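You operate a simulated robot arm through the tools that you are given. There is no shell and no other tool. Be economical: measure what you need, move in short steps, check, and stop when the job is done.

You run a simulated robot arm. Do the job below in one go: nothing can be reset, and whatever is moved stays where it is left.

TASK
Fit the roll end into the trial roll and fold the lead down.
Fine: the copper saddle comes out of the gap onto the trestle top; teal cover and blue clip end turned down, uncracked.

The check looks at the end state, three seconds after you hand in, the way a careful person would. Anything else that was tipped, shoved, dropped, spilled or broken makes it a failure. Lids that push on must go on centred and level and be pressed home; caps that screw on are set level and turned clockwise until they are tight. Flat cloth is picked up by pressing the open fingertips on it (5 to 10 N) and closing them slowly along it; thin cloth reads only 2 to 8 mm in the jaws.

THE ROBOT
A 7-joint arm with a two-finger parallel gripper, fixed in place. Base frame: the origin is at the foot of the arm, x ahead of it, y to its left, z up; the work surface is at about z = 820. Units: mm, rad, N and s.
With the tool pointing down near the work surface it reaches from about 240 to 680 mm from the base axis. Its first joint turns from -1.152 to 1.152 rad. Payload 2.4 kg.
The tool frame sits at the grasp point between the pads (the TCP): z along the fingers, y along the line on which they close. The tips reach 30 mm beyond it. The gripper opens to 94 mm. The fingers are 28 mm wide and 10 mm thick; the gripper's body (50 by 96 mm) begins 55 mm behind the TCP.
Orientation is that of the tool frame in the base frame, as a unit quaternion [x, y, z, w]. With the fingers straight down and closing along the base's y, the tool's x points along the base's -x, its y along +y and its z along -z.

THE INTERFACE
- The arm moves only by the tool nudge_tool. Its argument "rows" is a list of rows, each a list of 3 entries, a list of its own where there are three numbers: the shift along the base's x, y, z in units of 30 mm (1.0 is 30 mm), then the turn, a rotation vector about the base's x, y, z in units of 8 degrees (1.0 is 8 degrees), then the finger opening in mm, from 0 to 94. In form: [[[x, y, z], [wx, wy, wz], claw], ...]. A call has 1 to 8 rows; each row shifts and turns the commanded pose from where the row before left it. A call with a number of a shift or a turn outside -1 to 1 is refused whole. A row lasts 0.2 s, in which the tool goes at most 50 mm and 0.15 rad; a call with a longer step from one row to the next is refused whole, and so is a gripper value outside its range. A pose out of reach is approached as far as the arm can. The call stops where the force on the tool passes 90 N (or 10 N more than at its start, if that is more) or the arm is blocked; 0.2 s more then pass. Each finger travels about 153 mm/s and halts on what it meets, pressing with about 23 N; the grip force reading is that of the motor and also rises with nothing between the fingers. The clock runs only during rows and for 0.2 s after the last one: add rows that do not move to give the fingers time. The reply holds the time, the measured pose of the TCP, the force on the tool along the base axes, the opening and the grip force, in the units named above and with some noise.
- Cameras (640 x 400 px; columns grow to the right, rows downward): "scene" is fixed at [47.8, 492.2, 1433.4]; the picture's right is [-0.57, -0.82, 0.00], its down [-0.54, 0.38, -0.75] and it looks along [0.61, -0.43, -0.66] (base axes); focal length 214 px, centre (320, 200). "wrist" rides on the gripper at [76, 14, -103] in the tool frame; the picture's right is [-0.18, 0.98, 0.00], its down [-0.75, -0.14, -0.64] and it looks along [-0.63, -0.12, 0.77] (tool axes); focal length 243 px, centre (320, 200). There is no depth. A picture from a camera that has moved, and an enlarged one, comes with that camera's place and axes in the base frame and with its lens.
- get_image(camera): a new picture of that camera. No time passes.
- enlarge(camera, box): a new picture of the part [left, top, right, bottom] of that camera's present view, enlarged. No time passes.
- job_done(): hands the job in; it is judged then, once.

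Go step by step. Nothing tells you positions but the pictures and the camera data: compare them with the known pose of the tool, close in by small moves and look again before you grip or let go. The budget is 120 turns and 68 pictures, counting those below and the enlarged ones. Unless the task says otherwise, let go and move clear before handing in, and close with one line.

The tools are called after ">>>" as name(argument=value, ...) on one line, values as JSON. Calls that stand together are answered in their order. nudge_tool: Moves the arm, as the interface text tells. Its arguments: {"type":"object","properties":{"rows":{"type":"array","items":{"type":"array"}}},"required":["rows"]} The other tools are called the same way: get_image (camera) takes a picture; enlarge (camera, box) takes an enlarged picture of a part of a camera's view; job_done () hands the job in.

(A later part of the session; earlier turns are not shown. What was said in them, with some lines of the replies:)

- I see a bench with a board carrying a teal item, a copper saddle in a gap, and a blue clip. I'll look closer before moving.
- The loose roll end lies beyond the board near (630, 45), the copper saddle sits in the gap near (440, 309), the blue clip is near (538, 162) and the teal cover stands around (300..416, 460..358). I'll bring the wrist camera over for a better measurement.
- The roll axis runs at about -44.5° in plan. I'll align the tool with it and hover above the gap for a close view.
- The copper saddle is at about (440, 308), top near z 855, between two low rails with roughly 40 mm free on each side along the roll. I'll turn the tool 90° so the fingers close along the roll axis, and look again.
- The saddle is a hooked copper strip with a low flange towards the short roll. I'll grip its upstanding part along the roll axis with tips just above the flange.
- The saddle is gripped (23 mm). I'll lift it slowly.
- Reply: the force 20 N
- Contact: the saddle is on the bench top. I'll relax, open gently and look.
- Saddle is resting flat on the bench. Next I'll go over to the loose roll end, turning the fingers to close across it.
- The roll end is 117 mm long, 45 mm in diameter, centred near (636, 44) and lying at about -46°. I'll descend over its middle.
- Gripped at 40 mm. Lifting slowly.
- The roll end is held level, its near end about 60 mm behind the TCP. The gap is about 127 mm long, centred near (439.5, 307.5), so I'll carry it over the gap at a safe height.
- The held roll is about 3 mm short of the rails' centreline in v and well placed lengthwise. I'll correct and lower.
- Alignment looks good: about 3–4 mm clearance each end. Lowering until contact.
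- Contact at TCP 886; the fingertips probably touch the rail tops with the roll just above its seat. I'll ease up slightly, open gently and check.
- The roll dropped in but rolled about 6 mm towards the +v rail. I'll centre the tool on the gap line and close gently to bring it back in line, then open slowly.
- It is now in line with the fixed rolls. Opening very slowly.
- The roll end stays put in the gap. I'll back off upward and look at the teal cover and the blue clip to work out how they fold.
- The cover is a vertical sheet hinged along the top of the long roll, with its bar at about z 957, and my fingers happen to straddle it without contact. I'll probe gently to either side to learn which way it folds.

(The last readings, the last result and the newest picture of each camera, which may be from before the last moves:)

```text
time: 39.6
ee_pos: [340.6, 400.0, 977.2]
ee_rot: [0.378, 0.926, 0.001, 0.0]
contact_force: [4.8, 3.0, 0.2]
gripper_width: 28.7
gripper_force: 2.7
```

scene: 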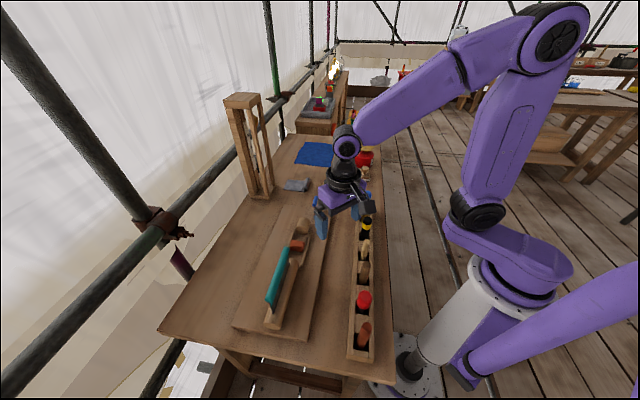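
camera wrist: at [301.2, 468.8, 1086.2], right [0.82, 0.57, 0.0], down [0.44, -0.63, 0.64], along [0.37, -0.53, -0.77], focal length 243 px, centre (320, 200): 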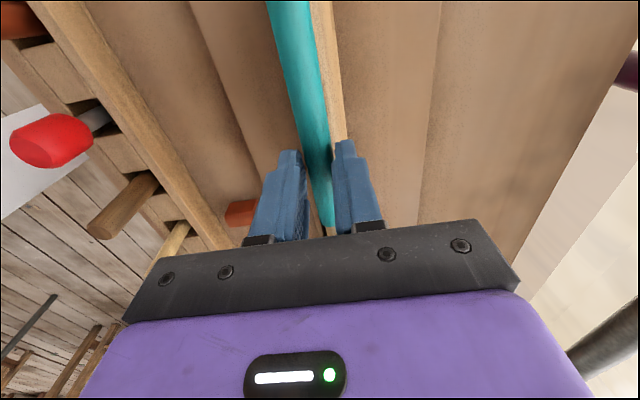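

>>> nudge_tool(rows=[[[0.09, 0.09, 0], [0, 0, 0], 26], [[0.09, 0.09, 0], [0, 0, 0], 26], [[0.09, 0.09, 0], [0, 0, 0], 26], [[0.09, 0.09, 0], [0, 0, 0], 26], [[0, 0, 0], [0, 0, 0], 26]])

>>> enlarge(camera="wrist", box=[230, 0, 430, 250])

```text
time: 40.8
ee_pos: [351.3, 411.8, 977.6]
ee_rot: [0.377, 0.926, -0.001, 0.0]
contact_force: [-3.0, -3.5, -0.1]
gripper_width: 28.9
gripper_force: 2.4
```

```text
1.60 times, centred on (330, 125) of wrist
camera zoom: at [306.8, 474.8, 1078.1], right [0.82, 0.57, 0.0], down [0.44, -0.63, 0.64], along [0.37, -0.53, -0.77], focal length 388 px, centre (304, 320)
```

zoom: 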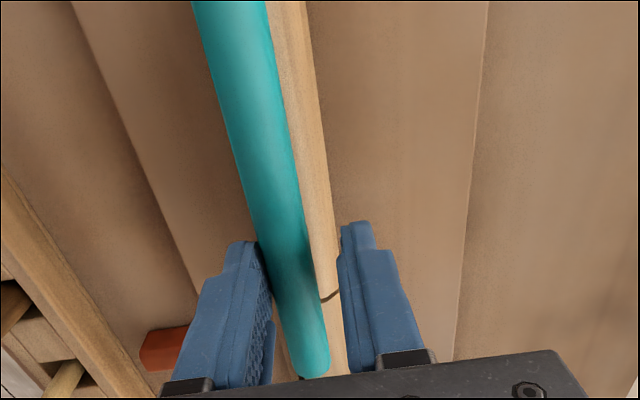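

>>> nudge_tool(rows=[[[0.07, 0.07, 0], [0, 0, 0], 26], [[0.0, 0.0, 0], [0, 0, 0], 26]])

```text
time: 41.4
ee_pos: [353.2, 413.9, 977.9]
ee_rot: [0.377, 0.926, 0.0, 0.0]
contact_force: [-3.8, -4.0, -0.7]
gripper_width: 28.4
gripper_force: 1.8
```

>>> nudge_tool(rows=[[[-0.12, -0.12, 0], [0, 0, 0], 26], [[-0.12, -0.12, 0], [0, 0, 0], 26], [[-0.12, -0.12, 0], [0, 0, 0], 26], [[-0.09, -0.09, 0], [0, 0, 0], 26], [[0, 0, 0], [0, 0, 0], 26]])

>>> nudge_tool(rows=[[[-0.07, -0.07, 0], [0, 0, 0], 26], [[0.0, 0.0, 0], [0, 0, 0], 26]])

>>> nudge_tool(rows=[[[-0.07, -0.07, 0], [0, 0, 0], 26], [[0.0, 0.0, 0], [0, 0, 0], 26]])

```text
time: 42.6
ee_pos: [340.1, 401.0, 976.7]
ee_rot: [0.378, 0.926, 0.002, 0.001]
contact_force: [5.3, 5.0, 2.4]
gripper_width: 30.7
gripper_force: 4.7
```

```text
time: 43.2
ee_pos: [338.0, 397.9, 977.3]
ee_rot: [0.378, 0.926, 0.001, 0.001]
contact_force: [10.4, 11.1, -0.3]
gripper_width: 34.7
gripper_force: 8.5
```

```text
time: 43.8
ee_pos: [337.3, 396.1, 977.2]
ee_rot: [0.378, 0.926, 0.004, 0.001]
contact_force: [16.3, 14.9, -7.8]
gripper_width: 39.1
gripper_force: 11.5
```

Pushing towards -v hits a firm stop (force climbs), while towards +v it yields at about 5 N, so the cover folds to +v. I'll back off and swing it slowly that way.

>>> nudge_tool(rows=[[[0.15, 0.15, 0], [0, 0, 0], 30], [[0.15, 0.15, 0], [0, 0, 0], 30], [[0.1, 0.1, 0], [0, 0, 0], 30], [[0, 0, 0], [0, 0, 0], 30]])

```text
time: 44.8
ee_pos: [348.1, 407.5, 976.8]
ee_rot: [0.377, 0.926, -0.001, 0.0]
contact_force: [-0.1, 0.0, 0.0]
gripper_width: 29.9
gripper_force: 0.0
```

>>> nudge_tool(rows=[[[0.16, 0.165, 0], [0, 0, 0], 30], [[0.16, 0.165, -0.01], [0, 0, 0], 30], [[0.155, 0.16, -0.04], [0, 0, 0], 30], [[0.155, 0.16, -0.06], [0, 0, 0], 30], [[0.15, 0.155, -0.08], [0, 0, 0], 30], [[0, 0, 0], [0, 0, 0], 30]])

>>> enlarge(camera="wrist", box=[230, 0, 430, 250])

```text
time: 46.2
ee_pos: [372.1, 432.0, 972.4]
ee_rot: [0.377, 0.926, 0.0, 0.0]
contact_force: [-2.8, -2.0, 0.2]
gripper_width: 32.3
gripper_force: 2.0
```

```text
1.60 times, centred on (330, 125) of wrist
camera zoom: at [327.3, 495.4, 1073.2], right [0.82, 0.57, 0.0], down [0.44, -0.63, 0.64], along [0.37, -0.53, -0.77], focal length 388 px, centre (304, 320)
```

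zoom: 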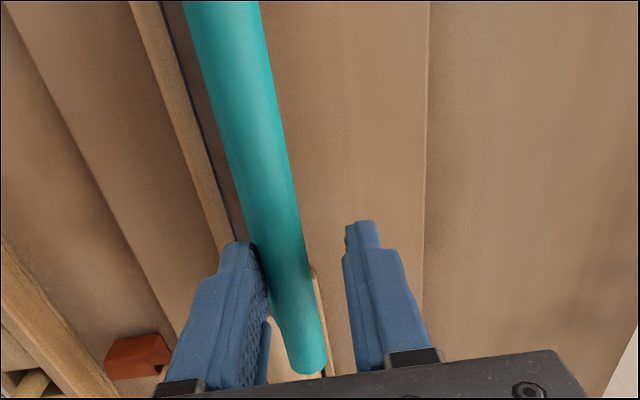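

>>> nudge_tool(rows=[[[0.145, 0.15, -0.1], [0, 0, 0], 30], [[0.137, 0.14, -0.12], [0, 0, 0], 30], [[0.13, 0.134, -0.135], [0, 0, 0], 30], [[0.12, 0.124, -0.15], [0, 0, 0], 30], [[0.11, 0.114, -0.16], [0, 0, 0], 30], [[0, 0, 0], [0, 0, 0], 30]])

>>> enlarge(camera="wrist", box=[230, 0, 430, 250])

```text
time: 47.6
ee_pos: [390.1, 450.0, 951.9]
ee_rot: [0.377, 0.926, -0.001, 0.0]
contact_force: [-1.6, -3.8, 0.2]
gripper_width: 32.7
gripper_force: 3.1
```

```text
1.60 times, centred on (330, 125) of wrist
camera zoom: at [346.1, 514.9, 1052.5], right [0.82, 0.57, 0.0], down [0.44, -0.63, 0.64], along [0.37, -0.53, -0.77], focal length 388 px, centre (304, 320)
```

zoom: 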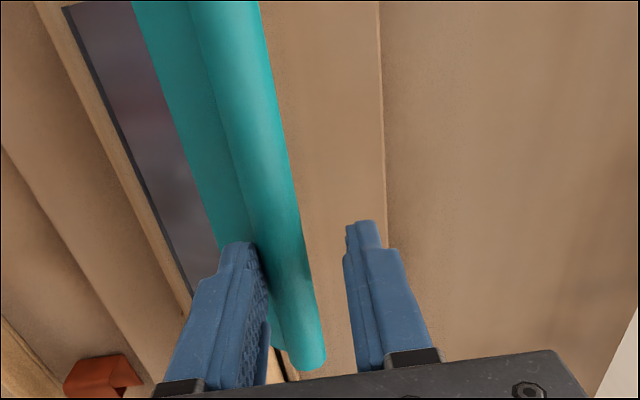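

>>> nudge_tool(rows=[[[0.105, 0.11, -0.18], [0, 0, 0], 30], [[0.095, 0.098, -0.19], [0, 0, 0], 30], [[0.083, 0.086, -0.2], [0, 0, 0], 30], [[0.07, 0.073, -0.21], [0, 0, 0], 30], [[0, 0, 0], [0, 0, 0], 30]])

>>> enlarge(camera="wrist", box=[230, 0, 430, 250])

```text
time: 48.8
ee_pos: [400.6, 461.9, 926.4]
ee_rot: [0.376, 0.926, -0.002, -0.002]
contact_force: [-10.9, -11.1, -2.6]
gripper_width: 38.7
gripper_force: 7.5
```

```text
1.60 times, centred on (330, 125) of wrist
camera zoom: at [356.4, 525.7, 1028.1], right [0.82, 0.57, 0.0], down [0.44, -0.63, 0.64], along [0.37, -0.53, -0.77], focal length 388 px, centre (304, 320)
```

zoom: 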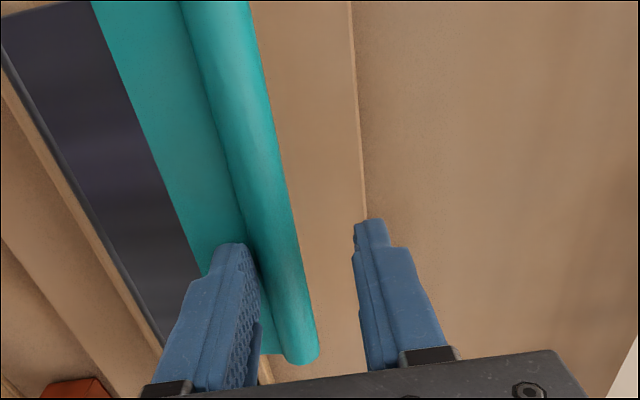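

Past 60° the sideways push is losing leverage. I'll ease back off the bar slightly and press down on the sheet beside the bar.

>>> nudge_tool(rows=[[[-0.12, -0.12, 0.02], [0, 0, 0], 34], [[-0.03, -0.03, -0.1], [0, 0, 0], 34], [[0, 0, -0.12], [0, 0, 0], 34], [[0, 0, 0], [0, 0, 0], 34]])

```text
time: 49.8
ee_pos: [396.7, 458.4, 922.3]
ee_rot: [0.377, 0.926, 0.0, 0.0]
contact_force: [0.9, 0.9, 4.4]
gripper_width: 33.3
gripper_force: 0.1
```

>>> nudge_tool(rows=[[[0, 0, -0.12], [0, 0, 0], 34], [[0.01, 0.01, -0.12], [0, 0, 0], 34], [[0.01, 0.01, -0.12], [0, 0, 0], 34], [[0, 0, 0], [0, 0, 0], 34]])

>>> enlarge(camera="scene", box=[230, 210, 330, 330])

```text
time: 50.8
ee_pos: [397.2, 458.5, 913.5]
ee_rot: [0.377, 0.926, 0.002, 0.0]
contact_force: [-1.7, -3.4, 29.7]
gripper_width: 35.7
gripper_force: 1.5
```

```text
3.33 times, centred on (280, 270) of scene
camera zoom: at [47.3, 491.7, 1433.6], right [-0.57, -0.82, 0.0], down [-0.54, 0.38, -0.75], along [0.61, -0.43, -0.66], focal length 715 px, centre (453, -33)
```

zoom: 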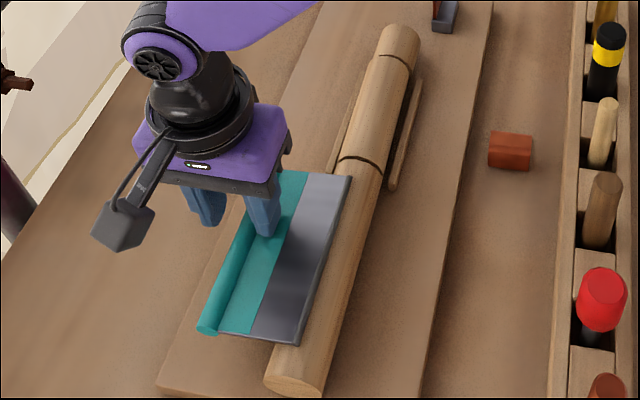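

The cover is now about horizontal and firm against a stop (30 N), so it is down. I'll lift off and check that it stays.

>>> nudge_tool(rows=[[[0, 0, 0.3], [0, 0, 0], 40], [[0, 0, 0.7], [0, 0, 0], 40], [[0, 0, 0.9], [0, 0, 0], 40], [[0, 0, 0.9], [0, 0, 0], 40], [[-0.3, -0.3, 0.6], [0, 0, 0], 40], [[0.3, -0.9, 0], [0, 0, 0], 40], [[0.5, -0.9, 0], [0, 0, 0], 30], [[0.5, -0.9, 0], [0, 0, 0], 20]])

>>> get_image(camera="scene")

>>> enlarge(camera="scene", box=[230, 190, 350, 330])

```text
time: 52.6
ee_pos: [428.4, 367.7, 1012.8]
ee_rot: [0.378, 0.926, 0.0, 0.0]
contact_force: [0.4, 0.5, 0.0]
gripper_width: 20.1
gripper_force: 0.0
```

```text
20 pictures are left
```

scene: 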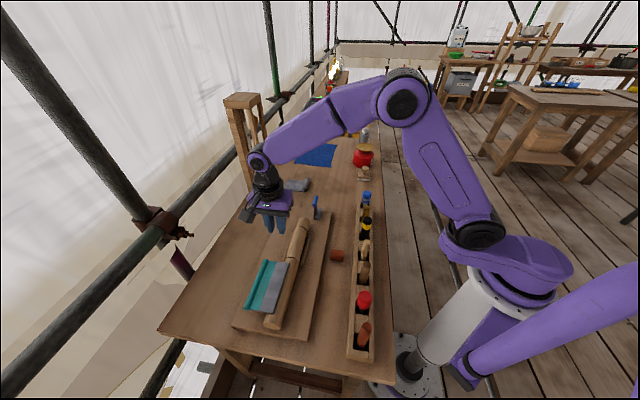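

```text
2.86 times, centred on (290, 260) of scene
camera zoom: at [47.7, 492.2, 1433.4], right [-0.57, -0.82, 0.0], down [-0.54, 0.38, -0.75], along [0.61, -0.43, -0.66], focal length 613 px, centre (406, 29)
```

zoom: 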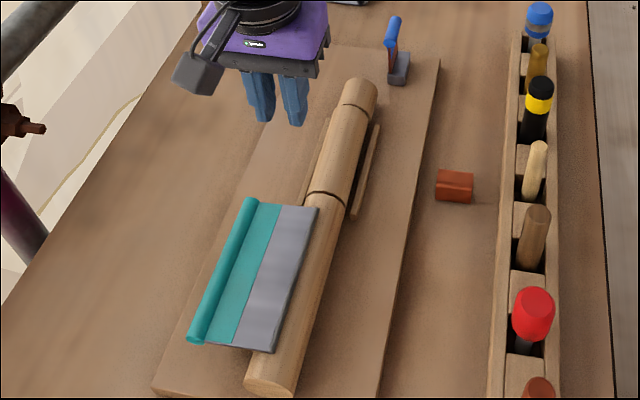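

The cover stays down. Now over to the blue clip to view it.

>>> nudge_tool(rows=[[[0.43, -0.9, 0], [0, 0, 0], 20], [[0.43, -0.9, 0], [0, 0, 0], 20], [[0.43, -0.9, 0], [0, 0, 0], 20], [[0.43, -0.9, 0], [0, 0, 0], 20], [[0.43, -0.9, 0], [0, 0, 0], 30], [[0.3, -0.9, 0], [0, 0, 0], 40], [[0.1, -0.6, 0], [0, 0, 0], 40]])

>>> get_image(camera="wrist")

>>> enlarge(camera="scene", box=[290, 180, 340, 230])

```text
time: 54.2
ee_pos: [504.1, 189.0, 1013.9]
ee_rot: [0.377, 0.926, 0.0, 0.0]
contact_force: [-0.5, 0.6, -0.9]
gripper_width: 40.2
gripper_force: 0.0
```

```text
18 pictures are left
camera wrist: at [459.2, 252.3, 1114.6], right [0.82, 0.57, 0.0], down [0.44, -0.63, 0.64], along [0.37, -0.53, -0.77], focal length 243 px, centre (320, 200)
```

wrist: 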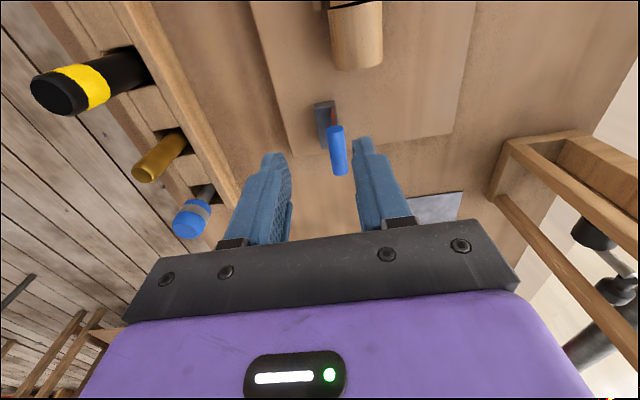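

```text
8.00 times, centred on (315, 205) of scene
camera zoom: at [47.8, 492.2, 1433.4], right [-0.57, -0.82, 0.0], down [-0.54, 0.38, -0.75], along [0.61, -0.43, -0.66], focal length 1716 px, centre (360, 160)
```

zoom: 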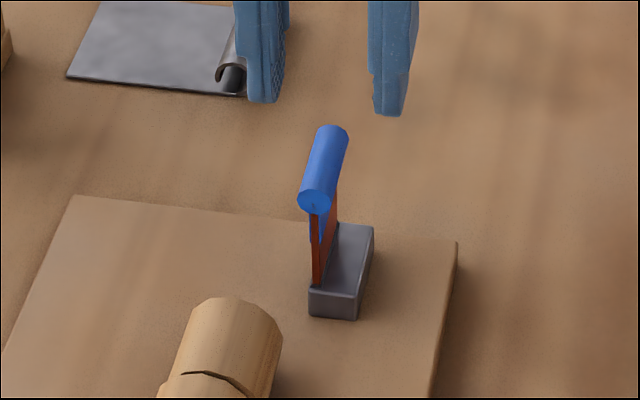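

The clip's handle is at about u 247–291, v 496, z 907 (base TCP target (539, 167)), with its hinge near z 850. I'll straddle it and probe as before.

>>> nudge_tool(rows=[[[0.58, -0.36, -0.2], [0, 0, 0], 36], [[0.58, -0.36, -0.6], [0, 0, 0], 36], [[0, 0, -0.7], [0, 0, 0], 36], [[0, 0, 0], [0, 0, 0], 36]])

>>> enlarge(camera="wrist", box=[230, 50, 430, 250])

>>> enlarge(camera="scene", box=[290, 170, 340, 220])

```text
time: 55.2
ee_pos: [539.4, 166.5, 968.9]
ee_rot: [0.378, 0.926, 0.001, 0.0]
contact_force: [0.1, 0.0, 0.2]
gripper_width: 36.0
gripper_force: 0.2
```

```text
2.00 times, centred on (330, 150) of wrist
camera zoom: at [494.1, 230.9, 1069.6], right [0.82, 0.57, 0.0], down [0.44, -0.63, 0.64], along [0.37, -0.53, -0.77], focal length 485 px, centre (300, 300)
```

zoom: 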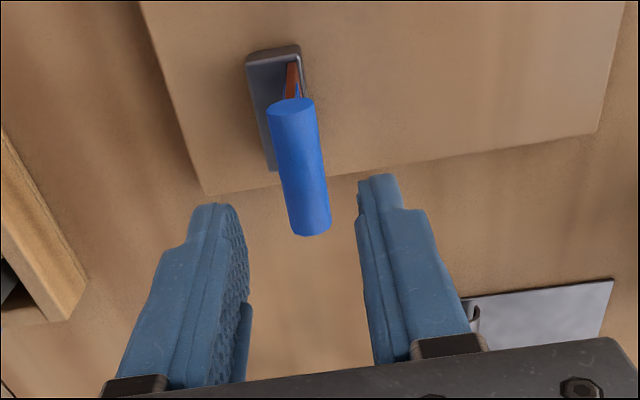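

```text
8.00 times, centred on (315, 195) of scene
camera zoom: at [47.8, 492.2, 1433.4], right [-0.57, -0.82, 0.0], down [-0.54, 0.38, -0.75], along [0.61, -0.43, -0.66], focal length 1716 px, centre (360, 240)
```

zoom: 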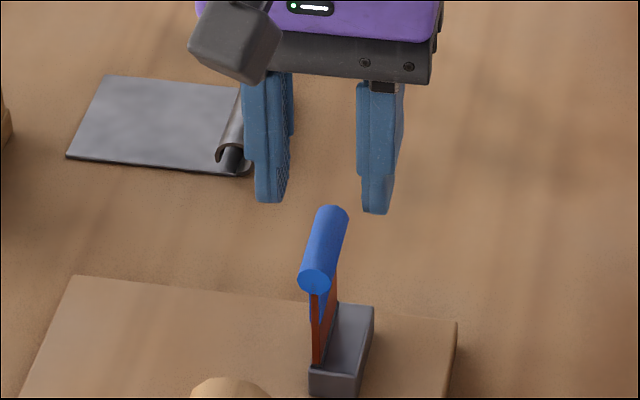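

Centred over the handle. Descending to straddle it, then a light push to +v.

>>> nudge_tool(rows=[[[0, 0, -0.5], [0, 0, 0], 36], [[0, 0, -0.5], [0, 0, 0], 36], [[0, 0, -0.4], [0, 0, 0], 36], [[0, 0, 0], [0, 0, 0], 30], [[0.12, 0.12, 0], [0, 0, 0], 30], [[0.09, 0.09, 0], [0, 0, 0], 30], [[0, 0, 0], [0, 0, 0], 30]])

```text
time: 56.8
ee_pos: [544.0, 173.5, 926.5]
ee_rot: [0.377, 0.926, 0.0, 0.0]
contact_force: [0.1, -1.0, 0.1]
gripper_width: 30.6
gripper_force: 1.2
```

>>> nudge_tool(rows=[[[0.09, 0.09, 0], [0, 0, 0], 30], [[0, 0, 0], [0, 0, 0], 30]])

>>> nudge_tool(rows=[[[0.09, 0.09, 0], [0, 0, 0], 30], [[0, 0, 0], [0, 0, 0], 30]])

>>> enlarge(camera="wrist", box=[230, 50, 430, 250])

```text
time: 57.4
ee_pos: [547.4, 176.2, 925.6]
ee_rot: [0.377, 0.926, 0.001, 0.0]
contact_force: [0.1, -1.3, -0.3]
gripper_width: 30.6
gripper_force: 1.0
```

```text
time: 58.0
ee_pos: [549.9, 178.8, 926.5]
ee_rot: [0.377, 0.926, 0.0, 0.0]
contact_force: [-1.1, -0.8, 0.2]
gripper_width: 30.9
gripper_force: 0.1
```

```text
2.00 times, centred on (330, 150) of wrist
camera zoom: at [505.9, 242.6, 1027.4], right [0.82, 0.57, 0.0], down [0.44, -0.63, 0.64], along [0.37, -0.53, -0.77], focal length 485 px, centre (300, 300)
```

zoom: 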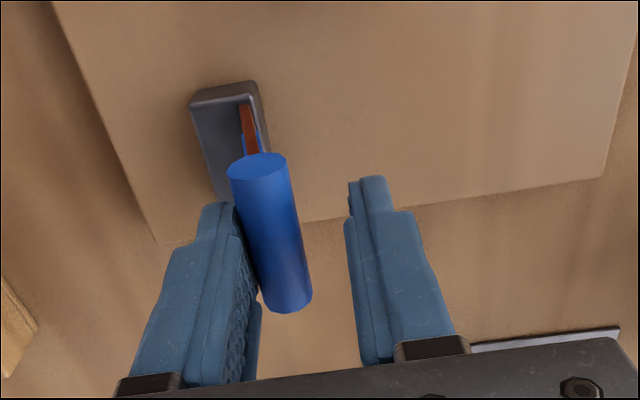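

The clip yields easily to +v. Following its arc.

>>> nudge_tool(rows=[[[0.135, 0.138, -0.03], [0, 0, 0], 30], [[0.13, 0.134, -0.05], [0, 0, 0], 30], [[0.126, 0.13, -0.07], [0, 0, 0], 30], [[0.12, 0.124, -0.09], [0, 0, 0], 30], [[0.112, 0.115, -0.11], [0, 0, 0], 30], [[0.105, 0.107, -0.13], [0, 0, 0], 30], [[0, 0, 0], [0, 0, 0], 30]])

>>> enlarge(camera="wrist", box=[230, 50, 430, 250])

```text
time: 59.6
ee_pos: [572.4, 202.4, 912.5]
ee_rot: [0.377, 0.926, 0.0, 0.0]
contact_force: [-1.8, 0.1, 1.0]
gripper_width: 30.3
gripper_force: 0.1
```

```text
2.00 times, centred on (330, 150) of wrist
camera zoom: at [527.9, 265.4, 1013.0], right [0.82, 0.57, 0.0], down [0.44, -0.63, 0.64], along [0.37, -0.53, -0.77], focal length 485 px, centre (300, 300)
```

zoom: 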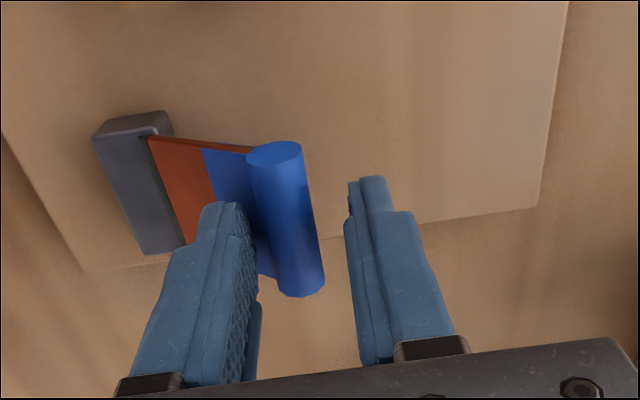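

>>> nudge_tool(rows=[[[0.093, 0.096, -0.14], [0, 0, 0], 30], [[0.084, 0.086, -0.155], [0, 0, 0], 30], [[0.07, 0.072, -0.165], [0, 0, 0], 30], [[-0.06, -0.06, -0.1], [0, 0, 0], 32], [[0, 0, -0.13], [0, 0, 0], 32], [[0, 0, 0], [0, 0, 0], 32]])

>>> enlarge(camera="wrist", box=[230, 50, 430, 250])

```text
time: 61.0
ee_pos: [576.6, 206.9, 891.3]
ee_rot: [0.378, 0.926, 0.001, -0.001]
contact_force: [0.0, -0.1, 0.6]
gripper_width: 31.9
gripper_force: 0.0
```

```text
2.00 times, centred on (330, 150) of wrist
camera zoom: at [533.3, 270.7, 992.3], right [0.82, 0.57, 0.0], down [0.44, -0.63, 0.64], along [0.37, -0.53, -0.77], focal length 485 px, centre (300, 300)
```

zoom: 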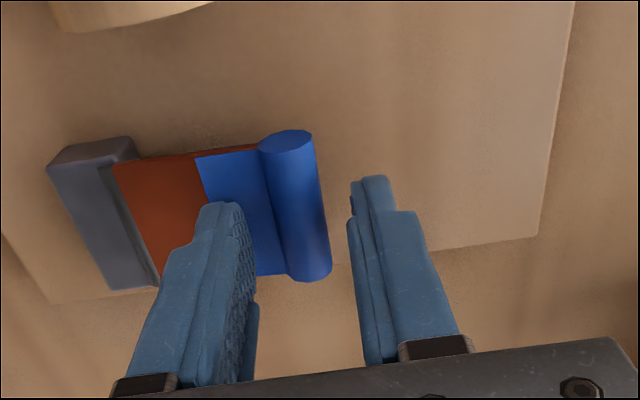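

>>> nudge_tool(rows=[[[0, 0, -0.1], [0, 0, 0], 32], [[0, 0, -0.1], [0, 0, 0], 32], [[0, 0, 0], [0, 0, 0], 32]])

```text
time: 61.8
ee_pos: [576.2, 207.2, 884.7]
ee_rot: [0.377, 0.926, 0.001, 0.0]
contact_force: [0.5, 0.0, 3.3]
gripper_width: 31.6
gripper_force: 0.0
```

>>> nudge_tool(rows=[[[0, 0, -0.1], [0, 0, 0], 32], [[0, 0, 0], [0, 0, 0], 32]])

>>> enlarge(camera="scene", box=[275, 170, 335, 230])

```text
time: 62.4
ee_pos: [578.7, 206.8, 884.5]
ee_rot: [0.377, 0.926, 0.002, 0.002]
contact_force: [-4.0, 1.0, 34.8]
gripper_width: 34.0
gripper_force: 1.3
```

```text
6.67 times, centred on (305, 200) of scene
camera zoom: at [47.0, 492.0, 1433.5], right [-0.57, -0.82, 0.0], down [-0.54, 0.38, -0.75], along [0.61, -0.43, -0.66], focal length 1430 px, centre (420, 200)
```

zoom: 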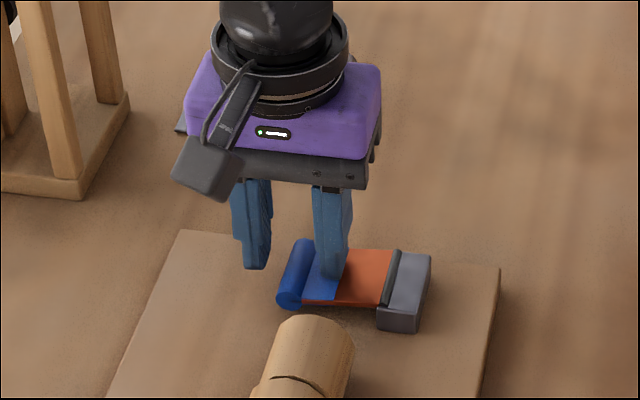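

The clip is flat against its stop (35 N). I'll lift straight off, move clear and check everything.

>>> nudge_tool(rows=[[[0, 0, 0.3], [0, 0, 0], 36], [[0, 0, 0.7], [0, 0, 0], 40], [[0, 0, 0.9], [0, 0, 0], 40], [[0, 0, 0.9], [0, 0, 0], 40], [[0, 0, 0.9], [0, 0, 0], 40], [[-0.8, -0.8, 0.6], [0, 0, 0], 40], [[-0.8, -0.9, 0.6], [0, 0, 0], 40], [[-0.8, -0.9, 0.6], [0, 0, 0], 40]])

>>> nudge_tool(rows=[[[-0.8, -0.9, 0.6], [0, 0, 0], 40], [[-0.8, -0.9, 0.6], [0, 0, 0], 40], [[-0.8, -0.9, 0.6], [0, 0, 0], 40], [[-0.6, -0.5, 0.3], [0, 0, 0], 40]])

>>> get_image(camera="scene")

>>> enlarge(camera="scene", box=[230, 190, 350, 330])

>>> enlarge(camera="scene", box=[275, 190, 335, 250])

```text
time: 64.2
ee_pos: [505.9, 128.2, 1046.7]
ee_rot: [0.377, 0.926, -0.001, 0.0]
contact_force: [0.2, -0.4, 0.0]
gripper_width: 40.2
gripper_force: 0.0
```

```text
time: 65.2
ee_pos: [413.4, 34.1, 1110.2]
ee_rot: [0.377, 0.926, 0.001, 0.0]
contact_force: [0.0, 0.1, 0.6]
gripper_width: 40.1
gripper_force: 0.1
```

```text
10 pictures are left
```

scene: 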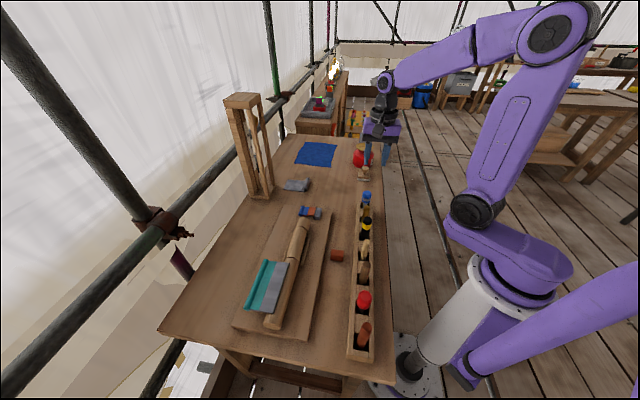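

```text
2.86 times, centred on (290, 260) of scene
camera zoom: at [47.8, 492.2, 1433.4], right [-0.57, -0.82, 0.0], down [-0.54, 0.38, -0.75], along [0.61, -0.43, -0.66], focal length 613 px, centre (406, 29)
```

zoom: 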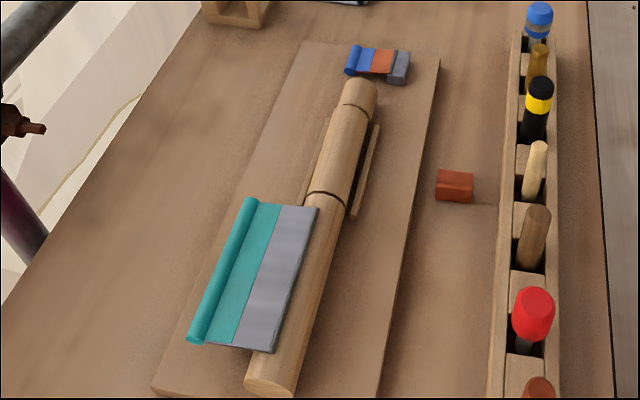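

```text
6.67 times, centred on (305, 220) of scene
camera zoom: at [47.8, 492.2, 1433.4], right [-0.57, -0.82, 0.0], down [-0.54, 0.38, -0.75], along [0.61, -0.43, -0.66], focal length 1430 px, centre (420, 67)
```

zoom: 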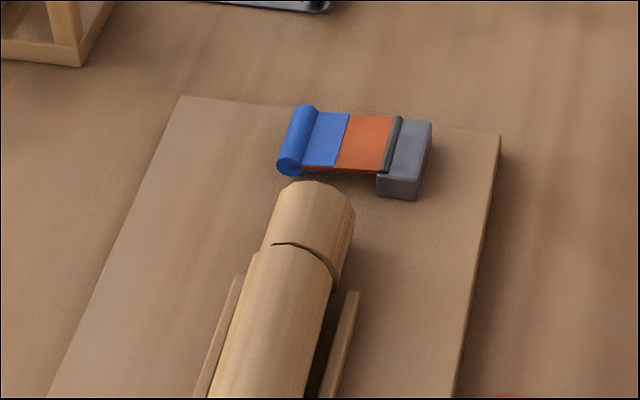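

Everything is in place: the roll end lies in the gap in line with the fixed rolls, the cover and clip are down, the saddle is on the bench top, and the arm is clear. Handing in.

>>> job_done()

```text
The job is handed in.
```

The roll end is in the gap of the trial roll, in line with the fixed rolls to within about 2 mm. The copper saddle is on the trestle top, and the teal cover and blue clip end are folded down to their stops with no cracks visible in the pictures.
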